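You operate a simulated robot arm through the tools that you are given. There is no shell and no other tool. Be economical: measure what you need, move in short steps, check, and stop when the job is done.

Carry out the task below with a simulated robot arm. There is one attempt and no reset: what you move stays moved.

JOB
Put things in order on the top of the grey bench. At the end: the purple cloth from the top of the grey bench stands where the yellow sign stood; the tall green block stands on top of the brown wooden block; the short orange pin is in the blue tray; the silver steel block stands where the purple cloth stood; the yellow sign stands on top of the cream vent grille; whatever was shut is shut again. Leave all else as you found it, and nothing knocked over.

The check looks at the end state, three seconds after you hand in, the way a careful person would. Anything else that was tipped, shoved, dropped, spilled or broken makes it a failure. Flat cloth is picked up by pressing the open fingertips on it (5 to 10 N) and closing them slowly along it; thin cloth reads only 2 to 8 mm in the jaws.

ROBOT AND FRAMES
A 7-joint arm with a two-finger parallel gripper, fixed in place. Base frame: the origin is at the foot of the arm, x ahead of it, y to its left, z up; the work surface is at about z = 0. Lengths are in mm, angles in rad, forces in N, time in s.
With the tool pointing down near the work surface it reaches from about 240 to 620 mm from the base axis. Its first joint turns from -1.152 to 1.152 rad. Payload 2.6 kg.
Tool frame: the origin (TCP) lies between the finger pads and is the grasp point; the fingertips stand 30 mm ahead of it; z points along the fingers, y is the line along which they close. Largest opening 94 mm; finger width 28, thickness 10; the body of the gripper, 50 by 96 mm, starts 55 mm behind the TCP.
Orientation is that of the tool frame in the base frame, as [roll, pitch, yaw] about the fixed x, y, z axes, in that order (R = Rz(yaw) Ry(pitch) Rx(roll)). With the fingers straight down and closing along the base's y, the tool's x points along the base's -x, its y along +y and its z along -z.

CONTROLS
- The arm moves only by the tool send_rows. Its argument "motion" is a list of rows, each an object (a shift or turn left out is 0, a gripper value left out holds the last) with "travel": the shift along the base's x, y, z in cm, a list of three; "dr": the turn, a rotation vector about the base's x, y, z in rad, a list of three; "grip": the gripper command, from -1 (shut) to 1 (fully open), values between in proportion. In form: [{"travel": [x, y, z], "dr": [ax, ay, az], "grip": grip}, ...]. A call has 1 to 12 rows; each row shifts and turns the commanded pose from where the row before left it. A row lasts 0.2 s, in which the tool goes at most 50 mm and 0.15 rad; a call with a longer step from one row to the next is refused whole, and so is a gripper value outside its range. A pose out of reach is approached as far as the arm can. The call stops where the force on the tool passes 40 N (or 10 N more than at its start, if that is more) or the arm is blocked; 0.2 s more then pass. The fingers move at their own pace (about 72 mm/s each) and stop on an object; they squeeze with about 45 N. The grip force told is the motor's: it shows also when the fingers shut on nothing. Time passes only in rows, and 0.2 s behind the last, so rows that do not move let the fingers close. It gives the time, the measured TCP pose, the force on the tool (base axes), the opening and the grip force at its end, in the units of the frame above (readings bear some noise), and new pictures: "pictures" is both (left out), scene, wrist or none.
- Cameras (640 x 400 px; columns grow to the right, rows downward): "scene" is fixed at [29.4, 432.8, 555.4]; the picture's right is [-0.82, -0.57, 0.00], its down [-0.37, 0.54, -0.75] and it looks along [0.43, -0.62, -0.66] (base axes); focal length 277 px, centre (320, 200). "wrist" rides on the gripper at [76, 14, -103] in the tool frame; the picture's right is [-0.18, 0.98, 0.00], its down [-0.75, -0.14, -0.64] and it looks along [-0.63, -0.12, 0.77] (tool axes); focal length 243 px, centre (320, 200). There is no depth. A picture from a camera that has moved, and an enlarged one, comes with that camera's place and axes in the base frame and with its lens.
- inspect(camera, box): a new picture of the part [left, top, right, bottom] of that camera's present view, enlarged. The clock stands still meanwhile.
- hand_in(): hands the job in; it is judged then, once.

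Work in short steps. Places have to be worked out from the pictures, the camera data and where the tool is seen: move nearer, look again, correct. Check each grasp and each placing, and mend what went wrong. You have 120 turns and 170 pictures in all, those below and enlarged ones among them. Open the gripper and draw the arm clear of the work before you hand the job in, unless the task says otherwise; then end with one line.

The tools are called after "Emit:" by a JSON object that holds its "api" and its "payload". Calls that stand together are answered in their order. send_rows: Moves the arm, as the interface text tells. Its arguments: {"type":"object","properties":{"motion":{"type":"array","items":{"type":"object","properties":{"travel":{"type":"array","items":{"type":"number"}},"dr":{"type":"array","items":{"type":"number"}},"grip":{"type":"number"}}}},"pictures":{"type":"string","enum":["both","scene","wrist","none"]}},"required":["motion"]} The other tools are called the same way: inspect (camera, box) takes an enlarged picture of a part of a camera's view; hand_in () hands the job in.

At the start:

```text
clock: 0.0
ee_pos: [461.5, 18.4, 249.5]
orientation: [3.142, 0.0, -3.141]
contact_force: [-0.1, -0.2, -0.2]
gripper_width: 94.2
gripper_force: 0.0
```

scene: 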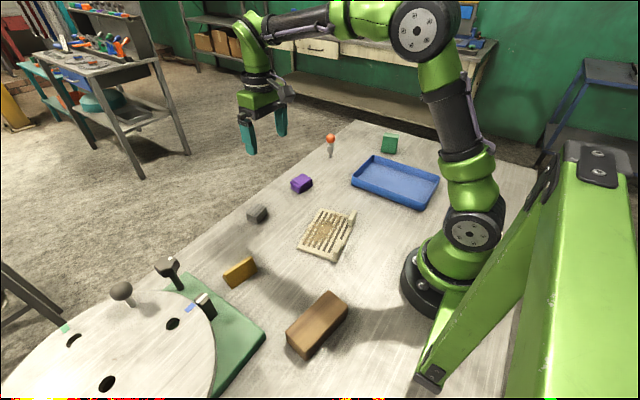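
wrist: 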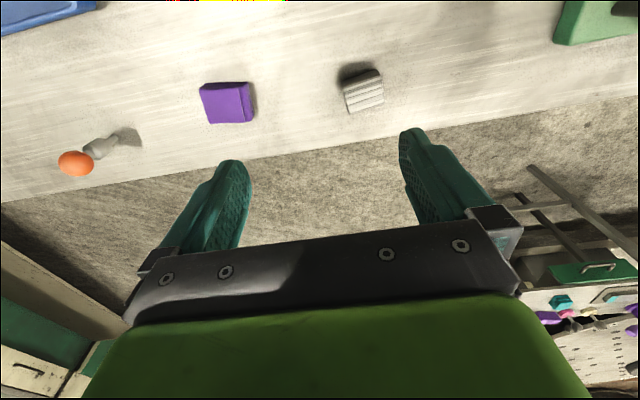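

I start by enlarging the scene view to identify the objects.

Emit:
{"api": "inspect", "payload": {"camera": "scene", "box": [200, 110, 460, 272]}}

Emit:
{"api": "inspect", "payload": {"camera": "scene", "box": [40, 220, 360, 400]}}

```text
2.46 times, centred on (330, 191) of scene
camera zoom: at [29.4, 432.8, 555.4], right [-0.82, -0.57, 0.0], down [-0.37, 0.54, -0.75], along [0.43, -0.62, -0.66], focal length 682 px, centre (295, 222)
```

zoom: 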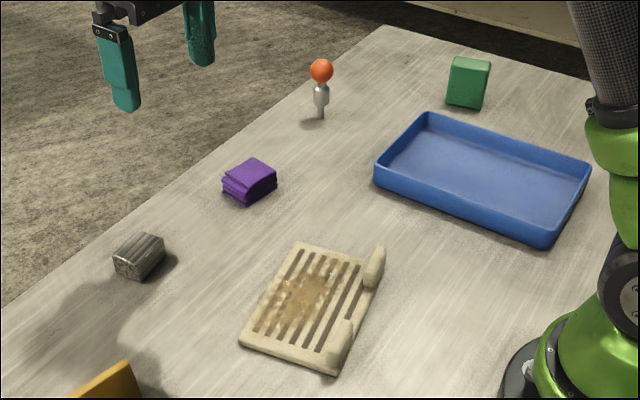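

```text
2.00 times, centred on (200, 310) of scene
camera zoom: at [29.4, 432.8, 555.4], right [-0.82, -0.57, 0.0], down [-0.37, 0.54, -0.75], along [0.43, -0.62, -0.66], focal length 554 px, centre (560, -20)
```

zoom: 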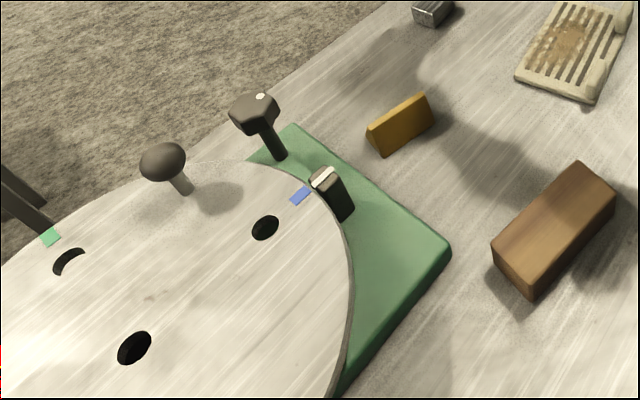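

The sign is at roughly (382, 238), cloth (476, -110), steel (495, 74), pin (498, -306), green block (335, -480), brown block (170, 238), grille (295, 25). I move over the sign for a close look.

Emit:
{"api": "send_rows", "payload": {"motion": [{"travel": [-2.0, 3.7, 0]}, {"travel": [-2.0, 3.7, 0]}, {"travel": [-2.0, 3.7, 0]}, {"travel": [-2.0, 3.7, 0]}, {"travel": [-2.0, 3.6, 0]}, {"travel": [-2.0, 3.6, 0]}, {}], "pictures": "wrist"}}

```text
clock: 1.6
ee_pos: [341.6, 239.0, 247.9]
orientation: [-3.141, 0.0, 3.141]
contact_force: [0.6, 0.2, -0.1]
gripper_width: 94.2
gripper_force: 0.0
camera wrist: at [266.2, 252.9, 349.0], right [0.18, 0.98, 0.0], down [0.75, -0.14, 0.64], along [0.63, -0.12, -0.77], focal length 243 px, centre (320, 200)
```

wrist: 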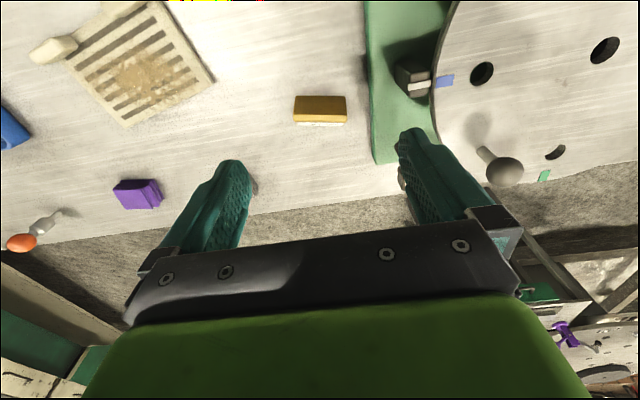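

The sign and grille are both in view; I enlarge each.

Emit:
{"api": "inspect", "payload": {"camera": "wrist", "box": [260, 60, 388, 140]}}

Emit:
{"api": "inspect", "payload": {"camera": "wrist", "box": [0, 0, 240, 150]}}

```text
5.00 times, centred on (324, 100) of wrist
camera zoom: at [266.2, 252.9, 349.0], right [0.18, 0.98, 0.0], down [0.75, -0.14, 0.64], along [0.63, -0.12, -0.77], focal length 1213 px, centre (300, 700)
```

zoom: 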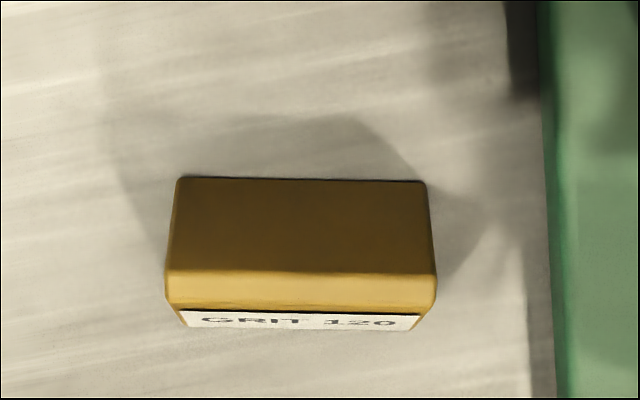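

```text
2.67 times, centred on (120, 75) of wrist
camera zoom: at [266.2, 252.9, 349.0], right [0.18, 0.98, 0.0], down [0.75, -0.14, 0.64], along [0.63, -0.12, -0.77], focal length 647 px, centre (853, 533)
```

zoom: 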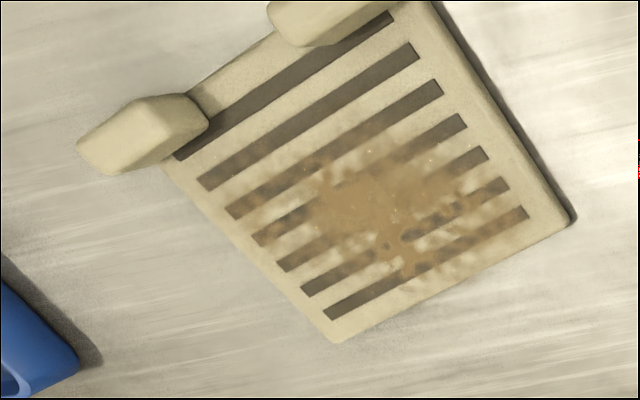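

I need the sign's section; enlarging it and brown block from the scene camera.

Emit:
{"api": "inspect", "payload": {"camera": "scene", "box": [208, 248, 272, 288]}}

Emit:
{"api": "inspect", "payload": {"camera": "scene", "box": [290, 200, 370, 265]}}

```text
10.00 times, centred on (240, 268) of scene
camera zoom: at [29.4, 432.8, 555.4], right [-0.82, -0.57, 0.0], down [-0.37, 0.54, -0.75], along [0.43, -0.62, -0.66], focal length 2769 px, centre (1120, -480)
```

zoom: 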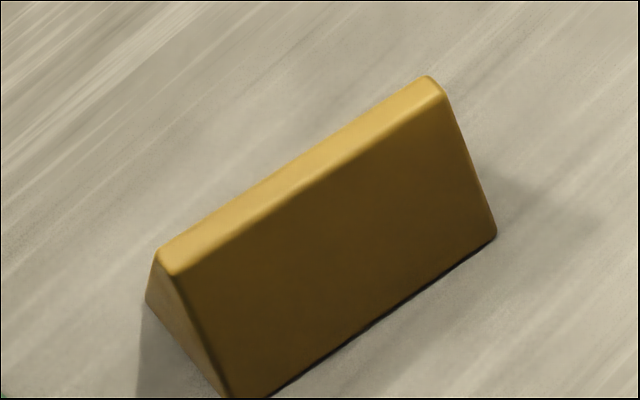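

```text
6.15 times, centred on (330, 232) of scene
camera zoom: at [29.4, 432.8, 555.4], right [-0.82, -0.57, 0.0], down [-0.37, 0.54, -0.75], along [0.43, -0.62, -0.66], focal length 1704 px, centre (258, 0)
```

zoom: 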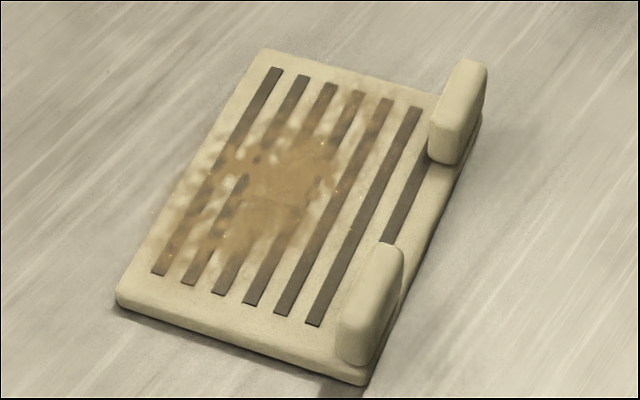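

The sign is a tent-shaped block, about 70 long (along azimuth 1.37), 42 deep and about 28 high, centred at (389, 230). I'll grasp it across its ends, descending partway first to check.

Emit:
{"api": "send_rows", "payload": {"motion": [{"travel": [2.4, -0.5, 0], "dr": [0, 0, -0.103], "grip": 0.85}, {"travel": [2.35, -0.45, -3], "dr": [0, 0, -0.102]}, {"travel": [0, 0, -4.5]}, {"travel": [0, 0, -4.5]}, {"travel": [0, 0, -2.5]}, {}], "pictures": "both"}}

```text
clock: 3.0
ee_pos: [389.8, 227.7, 104.4]
orientation: [-3.141, 0.0, 2.936]
contact_force: [0.1, -0.4, -0.4]
gripper_width: 87.0
gripper_force: 0.0
camera wrist: at [319.3, 256.9, 205.5], right [0.38, 0.92, 0.0], down [0.71, -0.29, 0.64], along [0.59, -0.24, -0.77], focal length 243 px, centre (320, 200)
```

scene: 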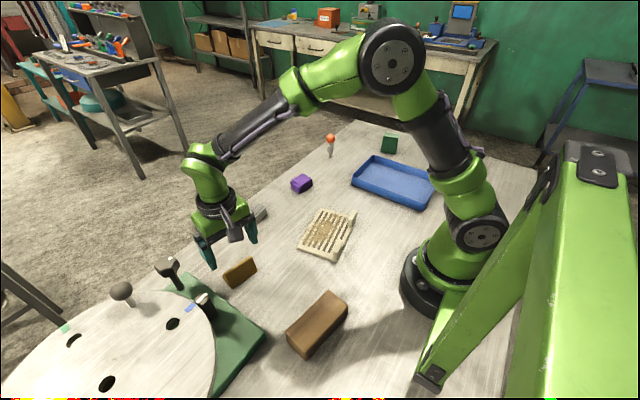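
wrist: 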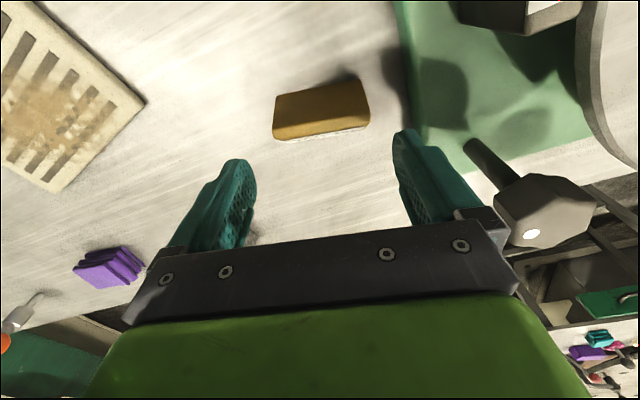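

Aligned to within about 2 mm. Descending to z ≈ 35 and closing.

Emit:
{"api": "send_rows", "payload": {"motion": [{"travel": [-0.1, 0.1, -3.5]}, {"travel": [0, 0, -3.4]}, {}, {"grip": -0.2}, {"grip": -0.2}, {"grip": -0.2}], "pictures": "wrist"}}

```text
clock: 4.4
ee_pos: [390.5, 229.6, 36.6]
orientation: [3.141, 0.0, 2.935]
contact_force: [-0.9, -0.9, 0.1]
gripper_width: 73.3
gripper_force: 44.9
camera wrist: at [319.1, 259.0, 137.7], right [0.38, 0.92, 0.0], down [0.71, -0.29, 0.64], along [0.59, -0.24, -0.77], focal length 243 px, centre (320, 200)
```

wrist: 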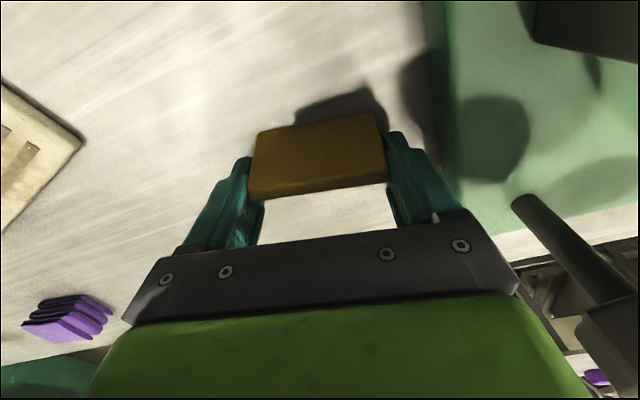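

Held at 73 mm. Lifting and carrying to above the grille with a +0.41 turn.

Emit:
{"api": "send_rows", "payload": {"motion": [{"travel": [0, 0, 4], "grip": -0.2}, {"travel": [0, 0, 4]}, {"travel": [-1.6, -4.0, 2], "dr": [0, 0, 0.08]}, {"travel": [-1.6, -4.0, 0], "dr": [0, 0, 0.085]}, {"travel": [-1.9, -4.5, 0], "dr": [0, 0, 0.085]}, {"travel": [-1.9, -4.5, 0], "dr": [0, 0, 0.085]}, {"travel": [-2.0, -4.5, 0], "dr": [0, 0, 0.08]}, {}], "pictures": "both"}}

```text
clock: 6.2
ee_pos: [298.5, 11.5, 136.0]
orientation: [3.141, 0.0, -2.931]
contact_force: [0.2, 0.7, -0.6]
gripper_width: 73.2
gripper_force: 45.1
camera wrist: at [221.0, 10.1, 236.5], right [-0.03, 1.0, 0.0], down [0.77, 0.02, 0.64], along [0.64, 0.02, -0.77], focal length 243 px, centre (320, 200)
```

scene: 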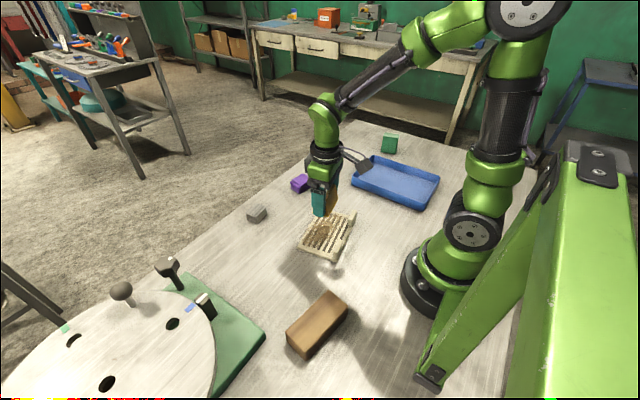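
wrist: 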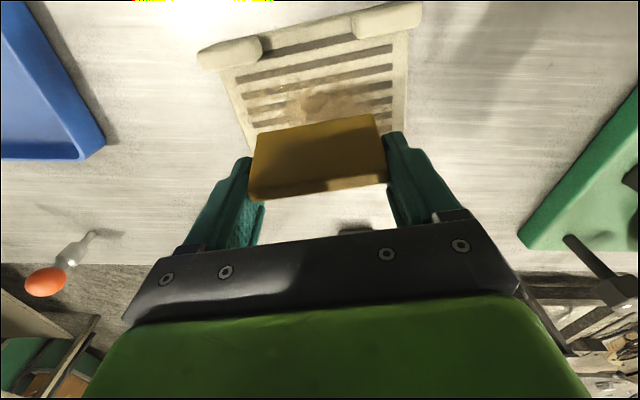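

The sign is over the grille's flat area. I descend to just above it and then creep down.

Emit:
{"api": "send_rows", "payload": {"motion": [{"travel": [-0.2, 0.1, -4]}, {"travel": [0, 0, -3]}, {"travel": [0, 0, -1]}, {}], "pictures": "scene"}}

Emit:
{"api": "inspect", "payload": {"camera": "scene", "box": [280, 180, 376, 270]}}

```text
clock: 7.2
ee_pos: [296.2, 14.0, 55.2]
orientation: [3.141, 0.0, -2.931]
contact_force: [0.2, -0.4, -0.9]
gripper_width: 73.4
gripper_force: 45.6
```

scene: 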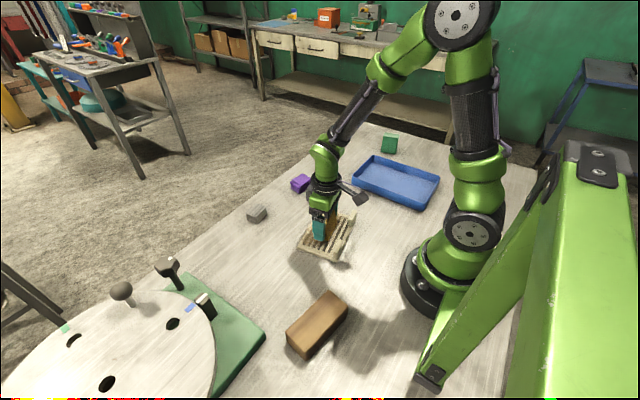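

```text
4.44 times, centred on (328, 225) of scene
camera zoom: at [29.4, 432.8, 555.4], right [-0.82, -0.57, 0.0], down [-0.37, 0.54, -0.75], along [0.43, -0.62, -0.66], focal length 1230 px, centre (284, 89)
```

zoom: 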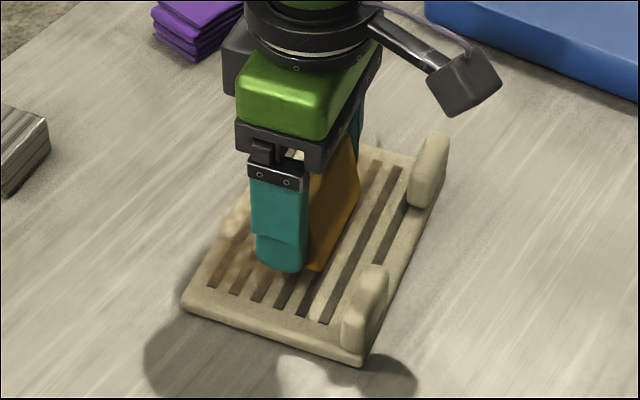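

Emit:
{"api": "send_rows", "payload": {"motion": [{"travel": [0, 0, -0.3]}, {"travel": [0, 0, -0.2]}, {"travel": [0, 0, -0.2]}, {}], "pictures": "none"}}

```text
clock: 8.2
ee_pos: [295.9, 15.5, 47.7]
orientation: [3.141, 0.001, -2.931]
contact_force: [-2.1, -1.0, 9.0]
gripper_width: 72.9
gripper_force: 44.9
```

Contact (9 N): the sign is resting on the grille. Opening slowly and rising.

Emit:
{"api": "send_rows", "payload": {"motion": [{"grip": 0.62}, {"grip": 0.7}, {"grip": 0.85}, {}, {"travel": [0, 0, 3]}, {"travel": [0, 0, 5]}, {"travel": [0, 0, 5]}, {"travel": [0, 0, 3]}, {}], "pictures": "wrist"}}

Emit:
{"api": "inspect", "payload": {"camera": "scene", "box": [280, 180, 376, 270]}}

```text
clock: 10.2
ee_pos: [295.8, 16.3, 208.2]
orientation: [3.142, 0.0, -2.933]
contact_force: [0.2, 0.0, -0.3]
gripper_width: 87.0
gripper_force: 0.1
camera wrist: at [218.9, 13.8, 308.7], right [-0.03, 1.0, 0.0], down [0.77, 0.02, 0.64], along [0.64, 0.02, -0.77], focal length 243 px, centre (320, 200)
```

wrist: 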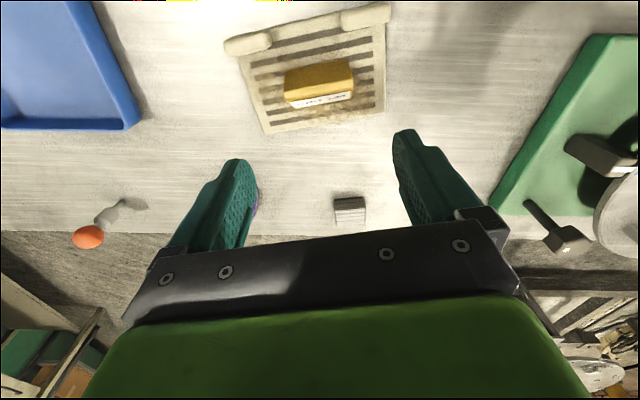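

```text
4.44 times, centred on (328, 225) of scene
camera zoom: at [29.4, 432.8, 555.4], right [-0.82, -0.57, 0.0], down [-0.37, 0.54, -0.75], along [0.43, -0.62, -0.66], focal length 1230 px, centre (284, 89)
```

zoom: 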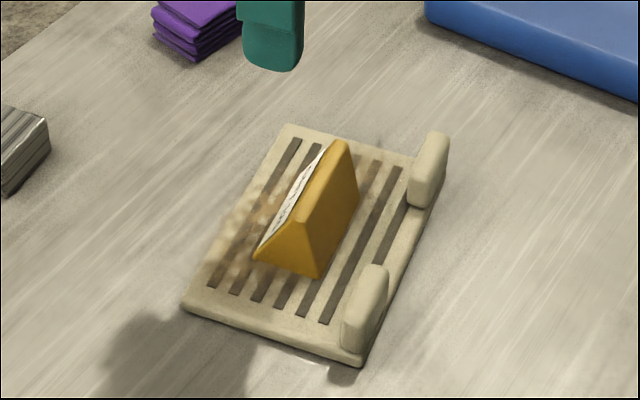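

The sign stands nicely on the grille. Next, a close look at the cloth.

Emit:
{"api": "send_rows", "payload": {"motion": [{"travel": [3.2, -3.2, -0.5], "dr": [0, 0, -0.1], "grip": 1}, {"travel": [3.2, -3.2, -0.5], "dr": [0, 0, -0.108]}, {"travel": [3.2, -3.2, -0.5]}, {"travel": [3.2, -3.2, -1]}, {"travel": [0, 0, -2]}, {}], "pictures": "wrist"}}

Emit:
{"api": "inspect", "payload": {"camera": "wrist", "box": [220, 0, 460, 150]}}

Emit:
{"api": "inspect", "payload": {"camera": "scene", "box": [280, 165, 328, 200]}}

```text
clock: 11.6
ee_pos: [422.7, -111.4, 160.5]
orientation: [3.142, 0.001, -3.139]
contact_force: [-0.2, 0.5, -0.1]
gripper_width: 94.0
gripper_force: 0.0
camera wrist: at [347.6, -97.6, 262.4], right [0.18, 0.98, 0.0], down [0.75, -0.14, 0.64], along [0.63, -0.12, -0.77], focal length 243 px, centre (320, 200)
```

wrist: 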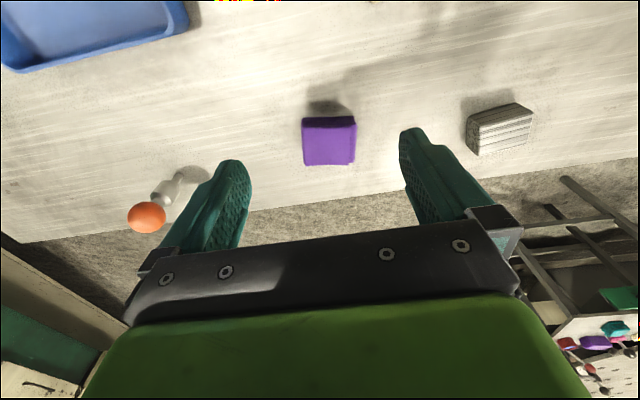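

```text
2.67 times, centred on (340, 75) of wrist
camera zoom: at [347.6, -97.6, 262.4], right [0.18, 0.98, 0.0], down [0.75, -0.14, 0.64], along [0.63, -0.12, -0.77], focal length 647 px, centre (267, 533)
```

zoom: 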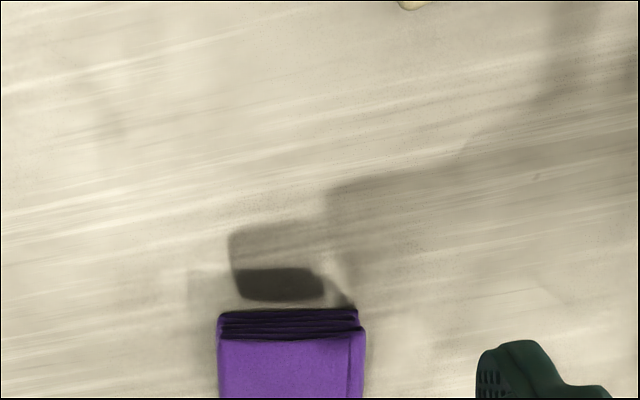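

```text
11.43 times, centred on (304, 182) of scene
camera zoom: at [29.4, 432.8, 555.4], right [-0.82, -0.57, 0.0], down [-0.37, 0.54, -0.75], along [0.43, -0.62, -0.66], focal length 3164 px, centre (503, 400)
```

zoom: 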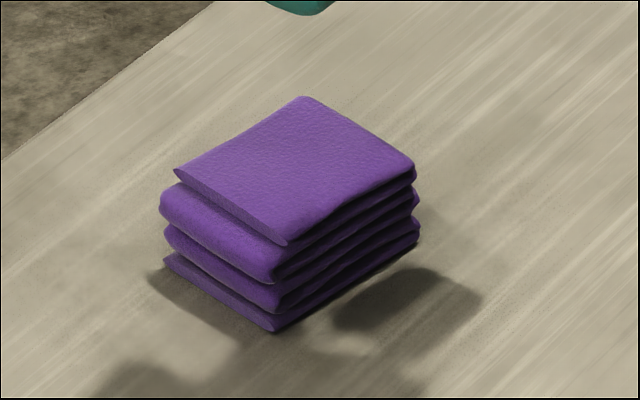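

The cloth is a folded stack, about 57 × 43 × 27, centred near (469, -112) and turned about -0.15. I position above it and check.

Emit:
{"api": "send_rows", "payload": {"motion": [{"travel": [2.3, 0, -2], "dr": [0, 0, -0.15]}, {"travel": [2.3, 0, -3]}, {"travel": [0, 0, -3]}, {}], "pictures": "wrist"}}

Emit:
{"api": "inspect", "payload": {"camera": "scene", "box": [270, 150, 350, 200]}}

```text
clock: 12.6
ee_pos: [468.2, -112.2, 83.4]
orientation: [3.14, 0.0, 2.994]
contact_force: [0.1, 0.5, 0.0]
gripper_width: 94.0
gripper_force: 0.1
camera wrist: at [396.1, -87.0, 183.5], right [0.33, 0.94, 0.0], down [0.72, -0.25, 0.64], along [0.61, -0.21, -0.77], focal length 243 px, centre (320, 200)
```

wrist: 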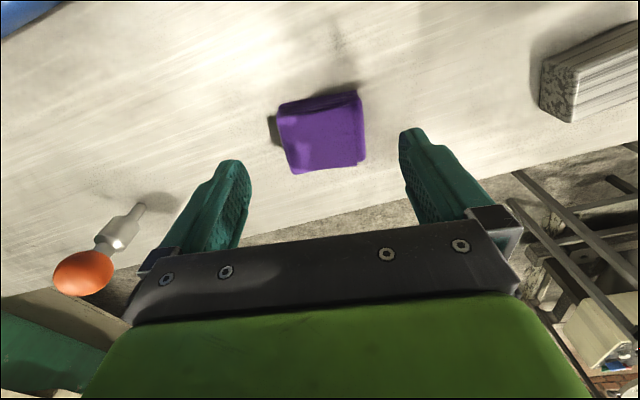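

```text
8.00 times, centred on (310, 175) of scene
camera zoom: at [29.4, 432.8, 555.4], right [-0.82, -0.57, 0.0], down [-0.37, 0.54, -0.75], along [0.43, -0.62, -0.66], focal length 2215 px, centre (400, 400)
```

zoom: 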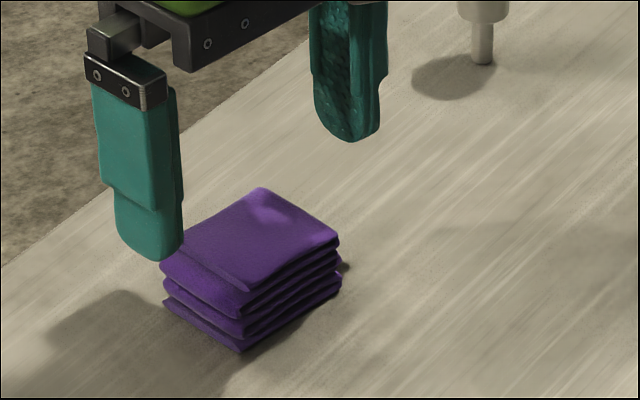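

Aligned. Descending and closing on the stack.

Emit:
{"api": "send_rows", "payload": {"motion": [{"travel": [-0.2, 0.2, -2.5]}, {"travel": [0, 0, -2.3]}, {"grip": 0.4}, {"grip": 0.2}, {"grip": 0.0}, {"grip": -0.2}, {}], "pictures": "wrist"}}

Emit:
{"api": "inspect", "payload": {"camera": "scene", "box": [270, 150, 350, 200]}}

```text
clock: 14.2
ee_pos: [466.6, -109.5, 34.9]
orientation: [3.141, 0.0, 2.994]
contact_force: [0.3, 0.4, 0.2]
gripper_width: 65.0
gripper_force: 44.4
camera wrist: at [395.0, -84.3, 135.6], right [0.33, 0.94, 0.0], down [0.72, -0.25, 0.64], along [0.61, -0.21, -0.77], focal length 243 px, centre (320, 200)
```

wrist: 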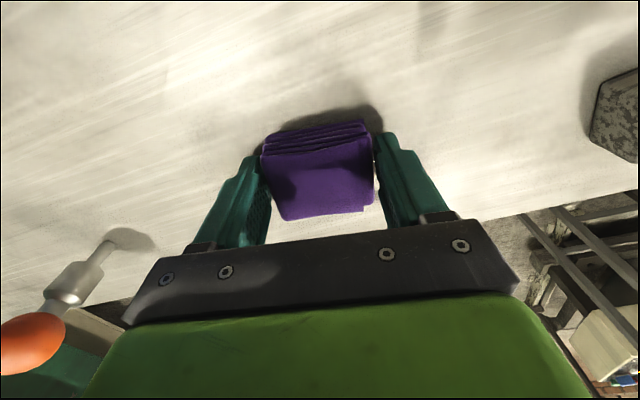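

```text
8.00 times, centred on (310, 175) of scene
camera zoom: at [29.4, 432.8, 555.4], right [-0.82, -0.57, 0.0], down [-0.37, 0.54, -0.75], along [0.43, -0.62, -0.66], focal length 2215 px, centre (400, 400)
```

zoom: 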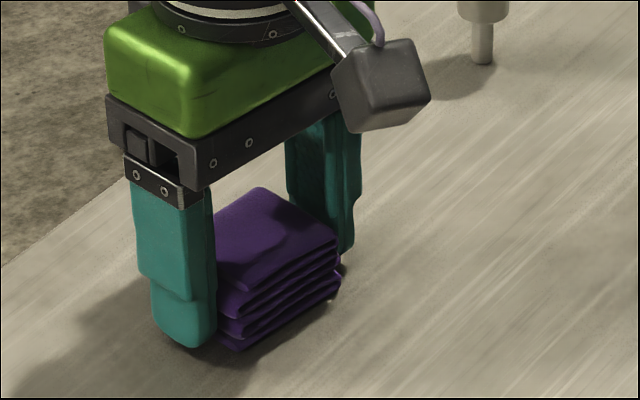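

Held at 65 mm (it behaves stiffly). Lifting, then carrying to the sign's old place.

Emit:
{"api": "send_rows", "payload": {"motion": [{"travel": [0, 0, 3]}, {"travel": [0, 0, 4]}, {"travel": [-1, 4.2, 2]}, {"travel": [-1, 4.2, 0]}, {"travel": [-1, 4.2, 0]}, {"travel": [-1, 4.2, 0]}, {"travel": [-1, 4.2, 0]}, {"travel": [-1, 4.2, 0]}, {"travel": [-1.1, 4.4, 0]}, {"travel": [-1.1, 4.4, 0], "dr": [0, 0, -0.05]}, {}], "pictures": "both"}}

```text
clock: 16.6
ee_pos: [383.6, 227.9, 123.1]
orientation: [-3.141, 0.0, 2.941]
contact_force: [0.2, 0.7, -0.5]
gripper_width: 64.9
gripper_force: 45.6
camera wrist: at [313.5, 257.1, 224.3], right [0.37, 0.93, 0.0], down [0.71, -0.29, 0.64], along [0.59, -0.24, -0.77], focal length 243 px, centre (320, 200)
```

scene: 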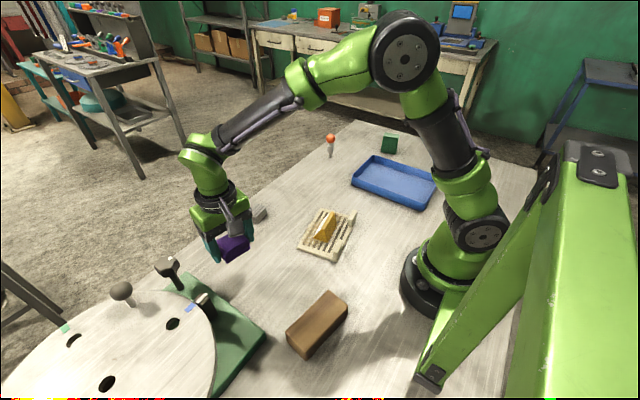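
wrist: 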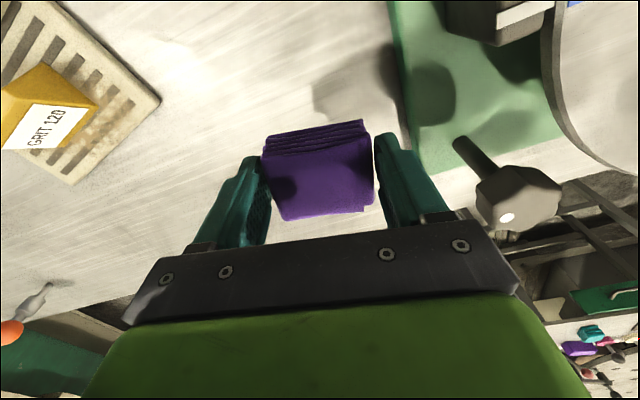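

Over the target with clear space. Lowering to bench level.

Emit:
{"api": "send_rows", "payload": {"motion": [{"travel": [0, 0, -4]}, {"travel": [0, 0, -3.5]}, {"travel": [0, 0.1, -1]}, {"travel": [0, 0, -0.2]}, {"travel": [0, 0, -0.1]}, {}], "pictures": "none"}}

```text
clock: 18.0
ee_pos: [385.2, 229.8, 35.1]
orientation: [3.141, 0.0, 2.943]
contact_force: [0.1, 0.6, -0.7]
gripper_width: 65.1
gripper_force: 44.8
```

Emit:
{"api": "send_rows", "payload": {"motion": [{"travel": [0, 0, -0.1]}, {"travel": [0, 0, -0.1]}, {}], "pictures": "none"}}

```text
clock: 18.8
ee_pos: [385.2, 232.0, 33.7]
orientation: [3.141, 0.0, 2.942]
contact_force: [-0.7, -0.6, 0.9]
gripper_width: 65.0
gripper_force: 44.8
```

Essentially on the bench. Opening slowly and rising.

Emit:
{"api": "send_rows", "payload": {"motion": [{"grip": 0.45}, {"grip": 0.6}, {"grip": 0.75}, {}, {"travel": [0, 0, 3]}, {"travel": [0, 0, 5]}, {"travel": [0, -2, 5]}, {}], "pictures": "wrist"}}

Emit:
{"api": "inspect", "payload": {"camera": "scene", "box": [180, 220, 308, 300]}}

```text
refused: row 7 steps farther than a row can; nothing moved
```

```text
5.00 times, centred on (244, 260) of scene
camera zoom: at [29.4, 432.8, 555.4], right [-0.82, -0.57, 0.0], down [-0.37, 0.54, -0.75], along [0.43, -0.62, -0.66], focal length 1384 px, centre (700, -100)
```

zoom: 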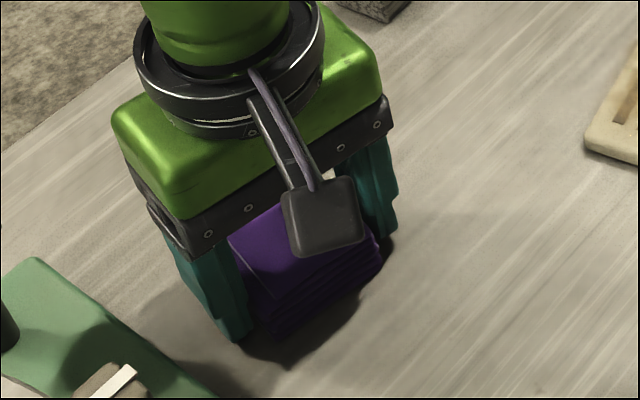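

The step was too long and was refused; I resend it with a shorter last step.

Emit:
{"api": "send_rows", "payload": {"motion": [{"grip": 0.45}, {"grip": 0.6}, {"grip": 0.75}, {}, {"travel": [0, 0, 3]}, {"travel": [0, 0, 5]}, {"travel": [0, 0, 5]}, {}], "pictures": "wrist"}}

Emit:
{"api": "inspect", "payload": {"camera": "scene", "box": [180, 220, 308, 300]}}

```text
clock: 20.6
ee_pos: [385.8, 229.5, 166.6]
orientation: [3.141, 0.001, 2.945]
contact_force: [-0.2, 0.2, -0.7]
gripper_width: 82.5
gripper_force: 0.1
camera wrist: at [314.7, 258.3, 267.5], right [0.37, 0.93, 0.0], down [0.71, -0.29, 0.64], along [0.6, -0.24, -0.77], focal length 243 px, centre (320, 200)
```

wrist: 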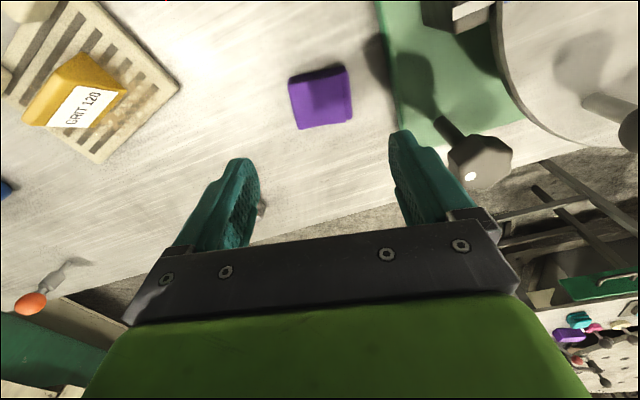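

```text
5.00 times, centred on (244, 260) of scene
camera zoom: at [29.4, 432.8, 555.4], right [-0.82, -0.57, 0.0], down [-0.37, 0.54, -0.75], along [0.43, -0.62, -0.66], focal length 1384 px, centre (700, -100)
```

zoom: 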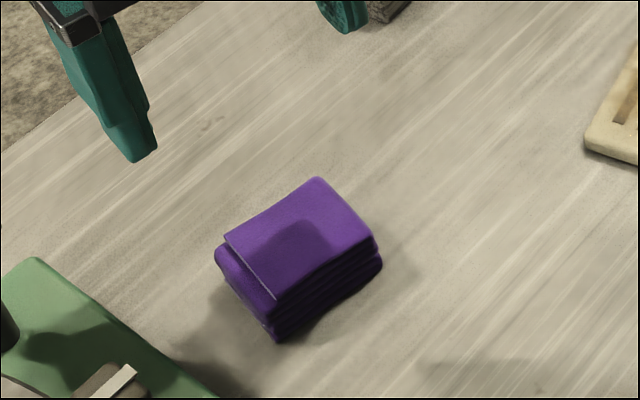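

The cloth stands where the sign was. Now to the steel block.

Emit:
{"api": "send_rows", "payload": {"motion": [{"travel": [1.6, -4, 0], "dr": [0, 0, 0.1], "grip": 1}, {"travel": [1.6, -4, 0], "dr": [0, 0, 0.1]}, {"travel": [1.6, -4, 0]}, {"travel": [1.6, -3.6, 0]}, {}], "pictures": "wrist"}}

Emit:
{"api": "inspect", "payload": {"camera": "wrist", "box": [240, 60, 400, 160]}}

Emit:
{"api": "inspect", "payload": {"camera": "scene", "box": [232, 190, 296, 230]}}

```text
clock: 21.8
ee_pos: [448.8, 73.5, 166.3]
orientation: [3.142, 0.001, -3.139]
contact_force: [0.1, -0.1, 0.1]
gripper_width: 93.7
gripper_force: 0.1
camera wrist: at [373.5, 87.8, 266.9], right [0.18, 0.98, 0.0], down [0.75, -0.14, 0.64], along [0.63, -0.12, -0.77], focal length 243 px, centre (320, 200)
```

wrist: 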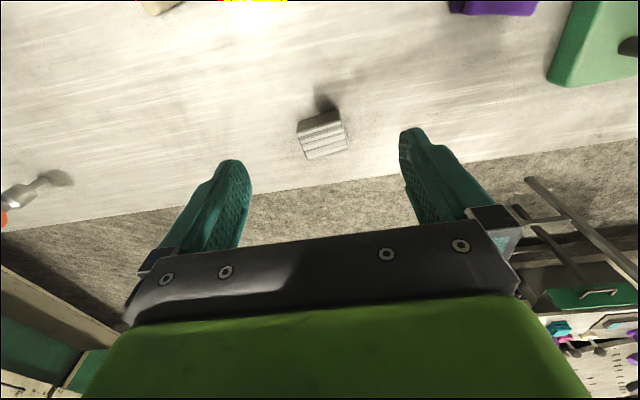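

```text
4.00 times, centred on (320, 110) of wrist
camera zoom: at [373.5, 87.8, 266.9], right [0.18, 0.98, 0.0], down [0.75, -0.14, 0.64], along [0.63, -0.12, -0.77], focal length 970 px, centre (320, 560)
```

zoom: 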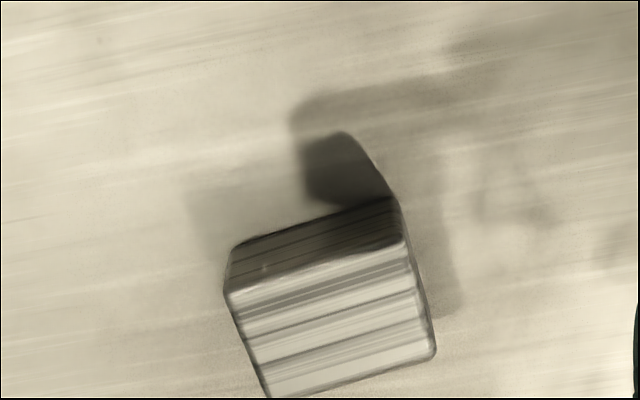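

```text
10.00 times, centred on (264, 210) of scene
camera zoom: at [29.5, 432.7, 555.4], right [-0.82, -0.57, 0.0], down [-0.37, 0.54, -0.75], along [0.43, -0.62, -0.66], focal length 2769 px, centre (880, 100)
```

zoom: 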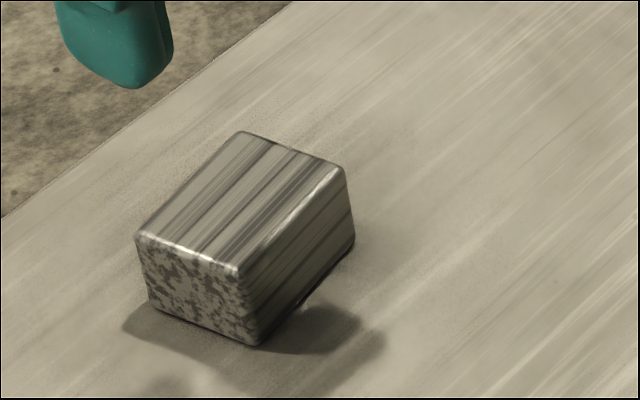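

Steel block: about 47 (y) × 35 × 30, centre near (488, 70), turned +0.1. Moving over it and going down partway.

Emit:
{"api": "send_rows", "payload": {"motion": [{"travel": [2, -0.2, -3], "dr": [0, 0, 0.1]}, {"travel": [1.9, -0.2, -4]}, {"travel": [0, 0, -2]}, {}], "pictures": "wrist"}}

```text
clock: 22.8
ee_pos: [487.8, 69.1, 73.4]
orientation: [3.141, 0.0, -3.041]
contact_force: [0.2, 0.7, -0.5]
gripper_width: 94.1
gripper_force: 0.1
camera wrist: at [411.4, 76.1, 174.5], right [0.08, 1.0, 0.0], down [0.76, -0.06, 0.64], along [0.64, -0.05, -0.77], focal length 243 px, centre (320, 200)
```

wrist: 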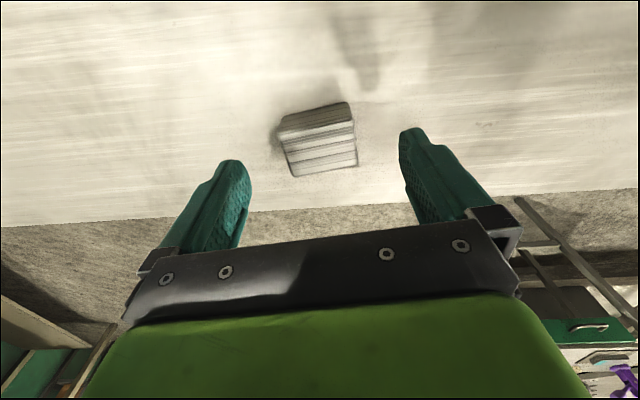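

Centred. Small extra turn, descend, and close.

Emit:
{"api": "send_rows", "payload": {"motion": [{"travel": [0.1, 0.1, -2], "dr": [0, 0, 0.04]}, {"travel": [0, 0, -1.8]}, {"grip": 0.2}, {"grip": -0.3}, {"grip": -0.3}, {"grip": -0.3}], "pictures": "wrist"}}

```text
clock: 24.2
ee_pos: [489.9, 71.6, 35.8]
orientation: [3.141, 0.0, -3.001]
contact_force: [0.3, -0.7, 0.6]
gripper_width: 49.6
gripper_force: 45.1
camera wrist: at [412.6, 74.0, 137.4], right [0.04, 1.0, 0.0], down [0.77, -0.03, 0.64], along [0.64, -0.03, -0.77], focal length 243 px, centre (320, 200)
```

wrist: 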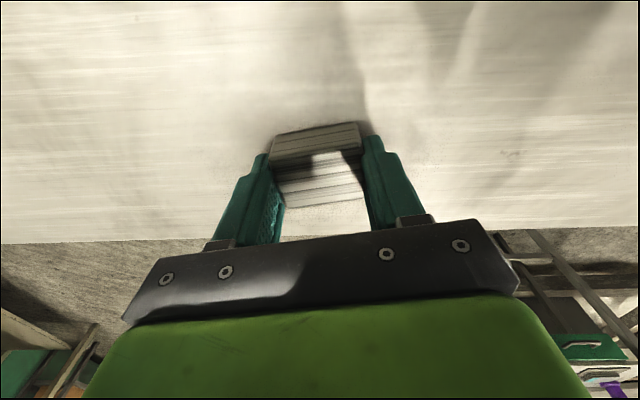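

Held at 49.6 mm. Lifting and carrying to the cloth's old place (470, -111).

Emit:
{"api": "send_rows", "payload": {"motion": [{"travel": [0, 0, 4]}, {"travel": [0, 0, 2]}, {"travel": [-0.5, -4.5, 0], "dr": [0, 0, -0.14]}, {"travel": [-0.5, -4.6, 0], "dr": [0, 0, -0.14]}, {"travel": [-0.5, -4.6, 0]}, {"travel": [-0.5, -4.6, 0]}, {}], "pictures": "both"}}

```text
clock: 25.8
ee_pos: [472.4, -111.6, 100.5]
orientation: [-3.141, 0.0, 3.003]
contact_force: [-0.1, -0.1, -3.7]
gripper_width: 49.4
gripper_force: 45.0
camera wrist: at [399.0, -87.0, 201.3], right [0.32, 0.95, 0.0], down [0.73, -0.24, 0.64], along [0.61, -0.2, -0.77], focal length 243 px, centre (320, 200)
```

scene: 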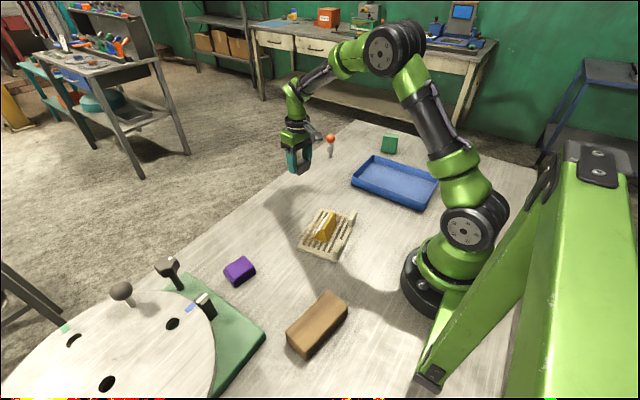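
wrist: 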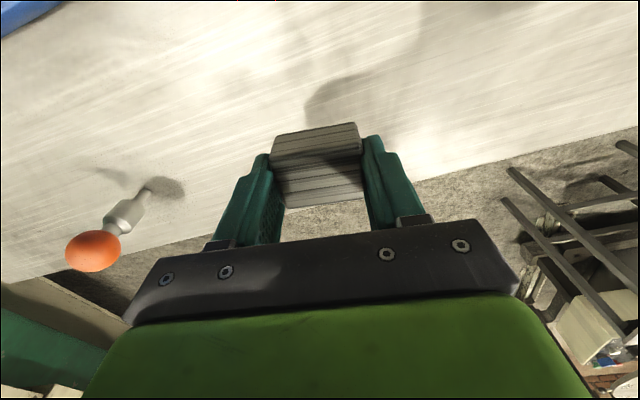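

Emit:
{"api": "send_rows", "payload": {"motion": [{"travel": [-0.15, 0, -4]}, {"travel": [0, 0, -2.1]}, {"travel": [0, 0, -0.3]}, {"travel": [0, 0, -0.1]}, {}], "pictures": "none"}}

```text
clock: 27.0
ee_pos: [469.7, -111.8, 34.9]
orientation: [3.138, 0.007, 3.002]
contact_force: [-6.9, 2.8, 35.6]
gripper_width: 49.7
gripper_force: 44.8
```

It's on the bench, pressing a bit hard; easing up 1 mm, then releasing and rising.

Emit:
{"api": "send_rows", "payload": {"motion": [{"travel": [0, 0, 0.08]}, {"grip": 0.15}, {"grip": 0.35}, {"grip": 0.6}, {}, {"travel": [0, 0, 3]}, {"travel": [0, 0, 5]}, {"travel": [0, 0, 5]}, {}], "pictures": "wrist"}}

Emit:
{"api": "inspect", "payload": {"camera": "scene", "box": [270, 120, 398, 200]}}

```text
clock: 29.0
ee_pos: [469.2, -109.7, 163.2]
orientation: [3.141, 0.001, 3.003]
contact_force: [0.0, -0.3, 0.6]
gripper_width: 75.2
gripper_force: 0.0
camera wrist: at [397.1, -86.2, 264.8], right [0.32, 0.95, 0.0], down [0.73, -0.24, 0.64], along [0.61, -0.2, -0.77], focal length 243 px, centre (320, 200)
```

wrist: 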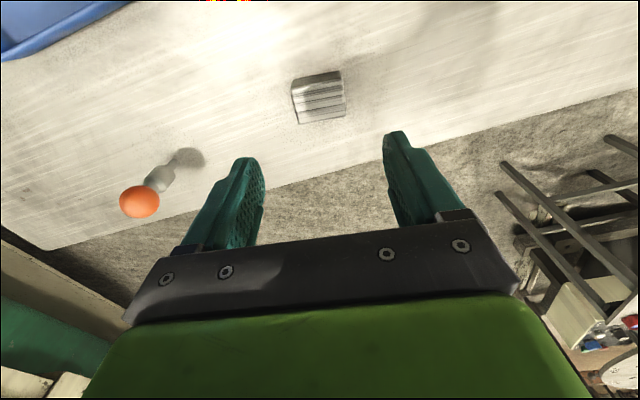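

```text
5.00 times, centred on (334, 160) of scene
camera zoom: at [29.4, 432.8, 555.4], right [-0.82, -0.57, 0.0], down [-0.37, 0.54, -0.75], along [0.43, -0.62, -0.66], focal length 1384 px, centre (250, 400)
```

zoom: 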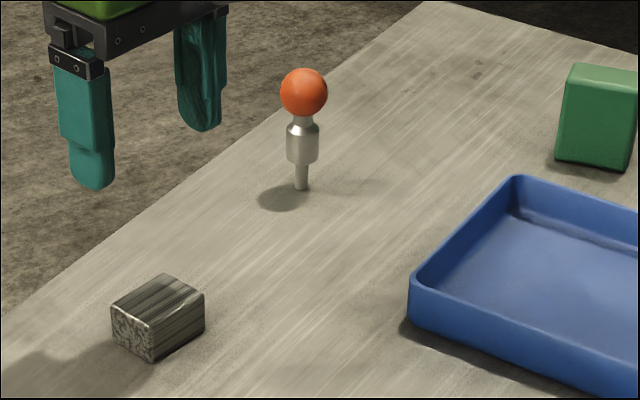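

Steel block is placed. Next the pin: ball centre estimated at (494, -304, 80), standing on a thin stem. I approach at a safe height for a look.

Emit:
{"api": "send_rows", "payload": {"motion": [{"travel": [0, -4.5, 0], "dr": [0, 0, 0.07], "grip": 1}, {"travel": [0, -4.5, 0], "dr": [0, 0, 0.07]}, {"travel": [0, -4.5, 0]}, {"travel": [-0.5, -4.5, 0]}, {}], "pictures": "wrist"}}

Emit:
{"api": "inspect", "payload": {"camera": "wrist", "box": [240, 40, 400, 200]}}

```text
clock: 30.2
ee_pos: [462.0, -293.1, 162.8]
orientation: [-3.141, -0.002, -3.139]
contact_force: [0.6, 0.4, 0.4]
gripper_width: 93.9
gripper_force: 0.0
camera wrist: at [387.3, -280.2, 264.2], right [0.18, 0.98, 0.0], down [0.75, -0.14, 0.64], along [0.63, -0.12, -0.77], focal length 243 px, centre (320, 200)
```

wrist: 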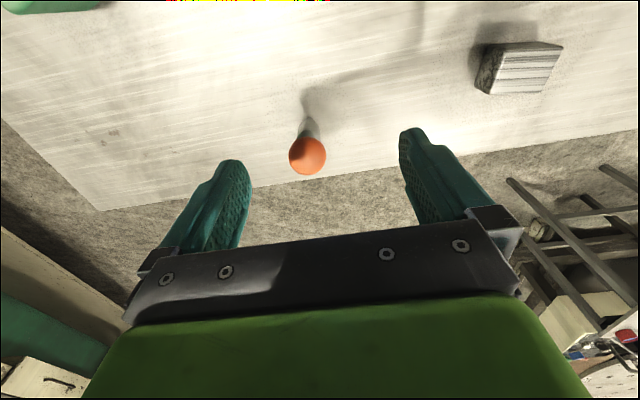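

```text
2.50 times, centred on (320, 120) of wrist
camera zoom: at [387.3, -280.2, 264.2], right [0.18, 0.98, 0.0], down [0.75, -0.14, 0.64], along [0.63, -0.12, -0.77], focal length 606 px, centre (320, 400)
```

zoom: 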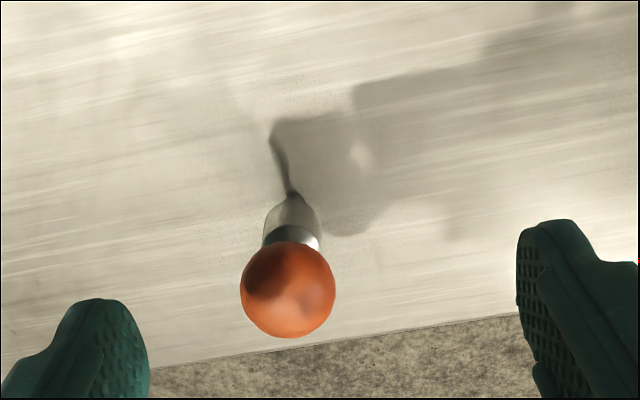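

Ball centre refined to about (486, -310, 83). I move above it with the tips just over the ball and check the centring.

Emit:
{"api": "send_rows", "payload": {"motion": [{"travel": [2.4, -1.7, 0]}, {"travel": [0, 0, -2]}, {}, {}], "pictures": "wrist"}}

Emit:
{"api": "inspect", "payload": {"camera": "wrist", "box": [220, 60, 420, 240]}}

Emit:
{"api": "inspect", "payload": {"camera": "scene", "box": [290, 90, 370, 170]}}

```text
clock: 31.2
ee_pos: [487.7, -309.1, 142.8]
orientation: [-3.14, 0.002, -3.139]
contact_force: [0.3, 0.2, 0.6]
gripper_width: 93.8
gripper_force: 0.1
camera wrist: at [411.8, -295.5, 244.2], right [0.18, 0.98, 0.0], down [0.75, -0.14, 0.64], along [0.63, -0.12, -0.77], focal length 243 px, centre (320, 200)
```

wrist: 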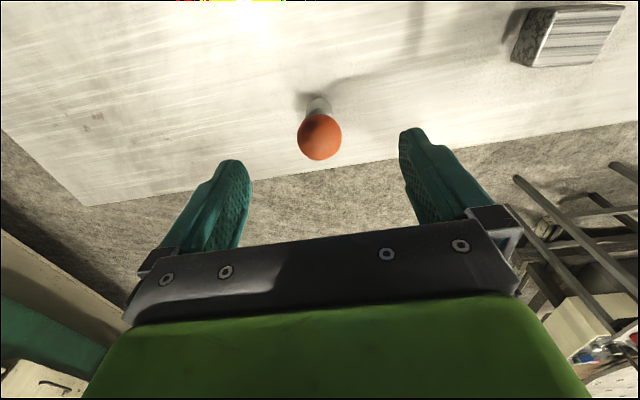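

```text
2.22 times, centred on (320, 150) of wrist
camera zoom: at [411.8, -295.5, 244.2], right [0.18, 0.98, 0.0], down [0.75, -0.14, 0.64], along [0.63, -0.12, -0.77], focal length 539 px, centre (320, 311)
```

zoom: 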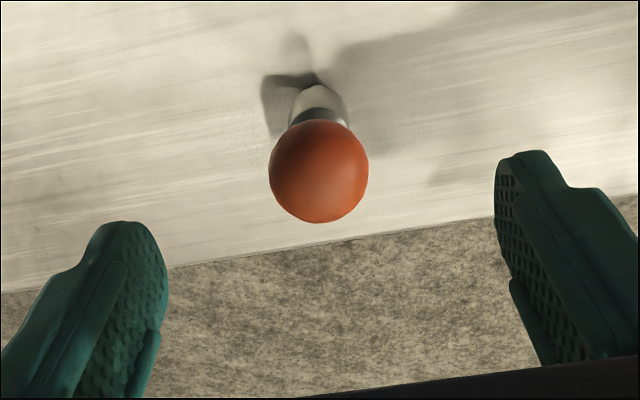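

```text
5.00 times, centred on (330, 130) of scene
camera zoom: at [29.4, 432.8, 555.4], right [-0.82, -0.57, 0.0], down [-0.37, 0.54, -0.75], along [0.43, -0.62, -0.66], focal length 1384 px, centre (270, 550)
```

zoom: 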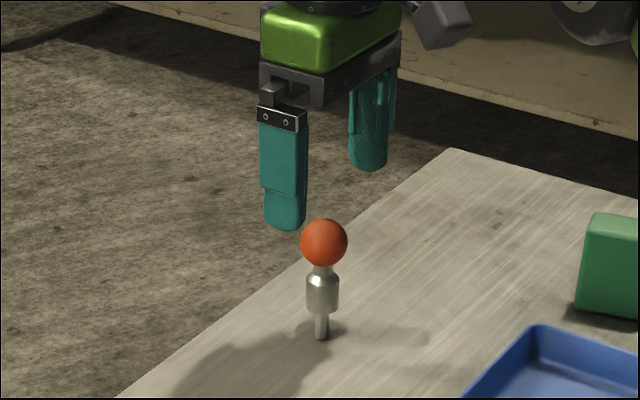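

Ball centre is about (486.7, -310.2); the TCP is 1 mm off in y. Correcting, then descending to ball height and part-closing to verify centring.

Emit:
{"api": "send_rows", "payload": {"motion": [{"travel": [-0.05, -0.1, -2]}, {"travel": [0, 0, -2.5]}, {"travel": [0, 0, -1.6]}, {"grip": 0.1}, {"grip": 0.0}, {}], "pictures": "wrist"}}

Emit:
{"api": "inspect", "payload": {"camera": "wrist", "box": [220, 80, 420, 260]}}

Emit:
{"api": "inspect", "payload": {"camera": "scene", "box": [290, 90, 370, 170]}}

```text
clock: 32.6
ee_pos: [485.8, -309.6, 81.6]
orientation: [3.141, -0.001, -3.14]
contact_force: [-0.2, 0.5, 0.4]
gripper_width: 47.2
gripper_force: 0.0
camera wrist: at [411.0, -295.4, 183.7], right [0.18, 0.98, 0.0], down [0.75, -0.14, 0.64], along [0.63, -0.12, -0.77], focal length 243 px, centre (320, 200)
```

wrist: 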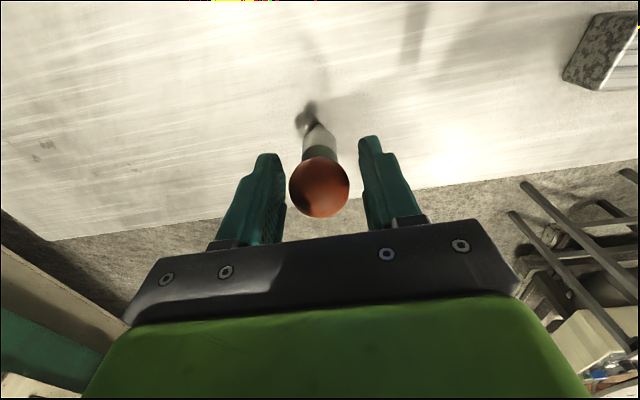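

```text
2.22 times, centred on (320, 170) of wrist
camera zoom: at [411.0, -295.4, 183.7], right [0.18, 0.98, 0.0], down [0.75, -0.14, 0.64], along [0.63, -0.12, -0.77], focal length 539 px, centre (320, 267)
```

zoom: 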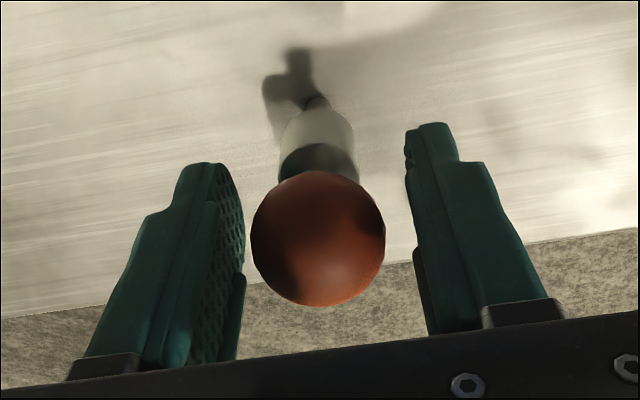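

```text
5.00 times, centred on (330, 130) of scene
camera zoom: at [29.4, 432.8, 555.4], right [-0.82, -0.57, 0.0], down [-0.37, 0.54, -0.75], along [0.43, -0.62, -0.66], focal length 1384 px, centre (270, 550)
```

zoom: 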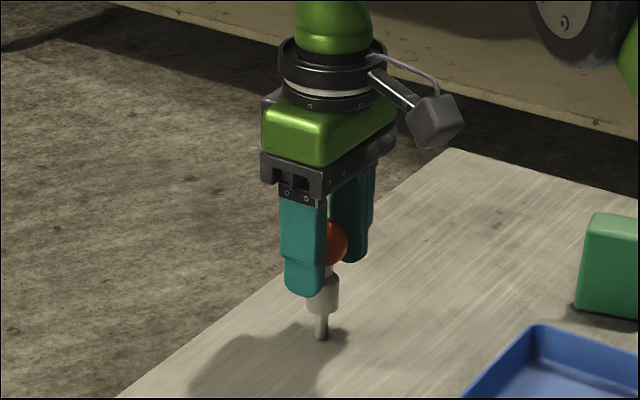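

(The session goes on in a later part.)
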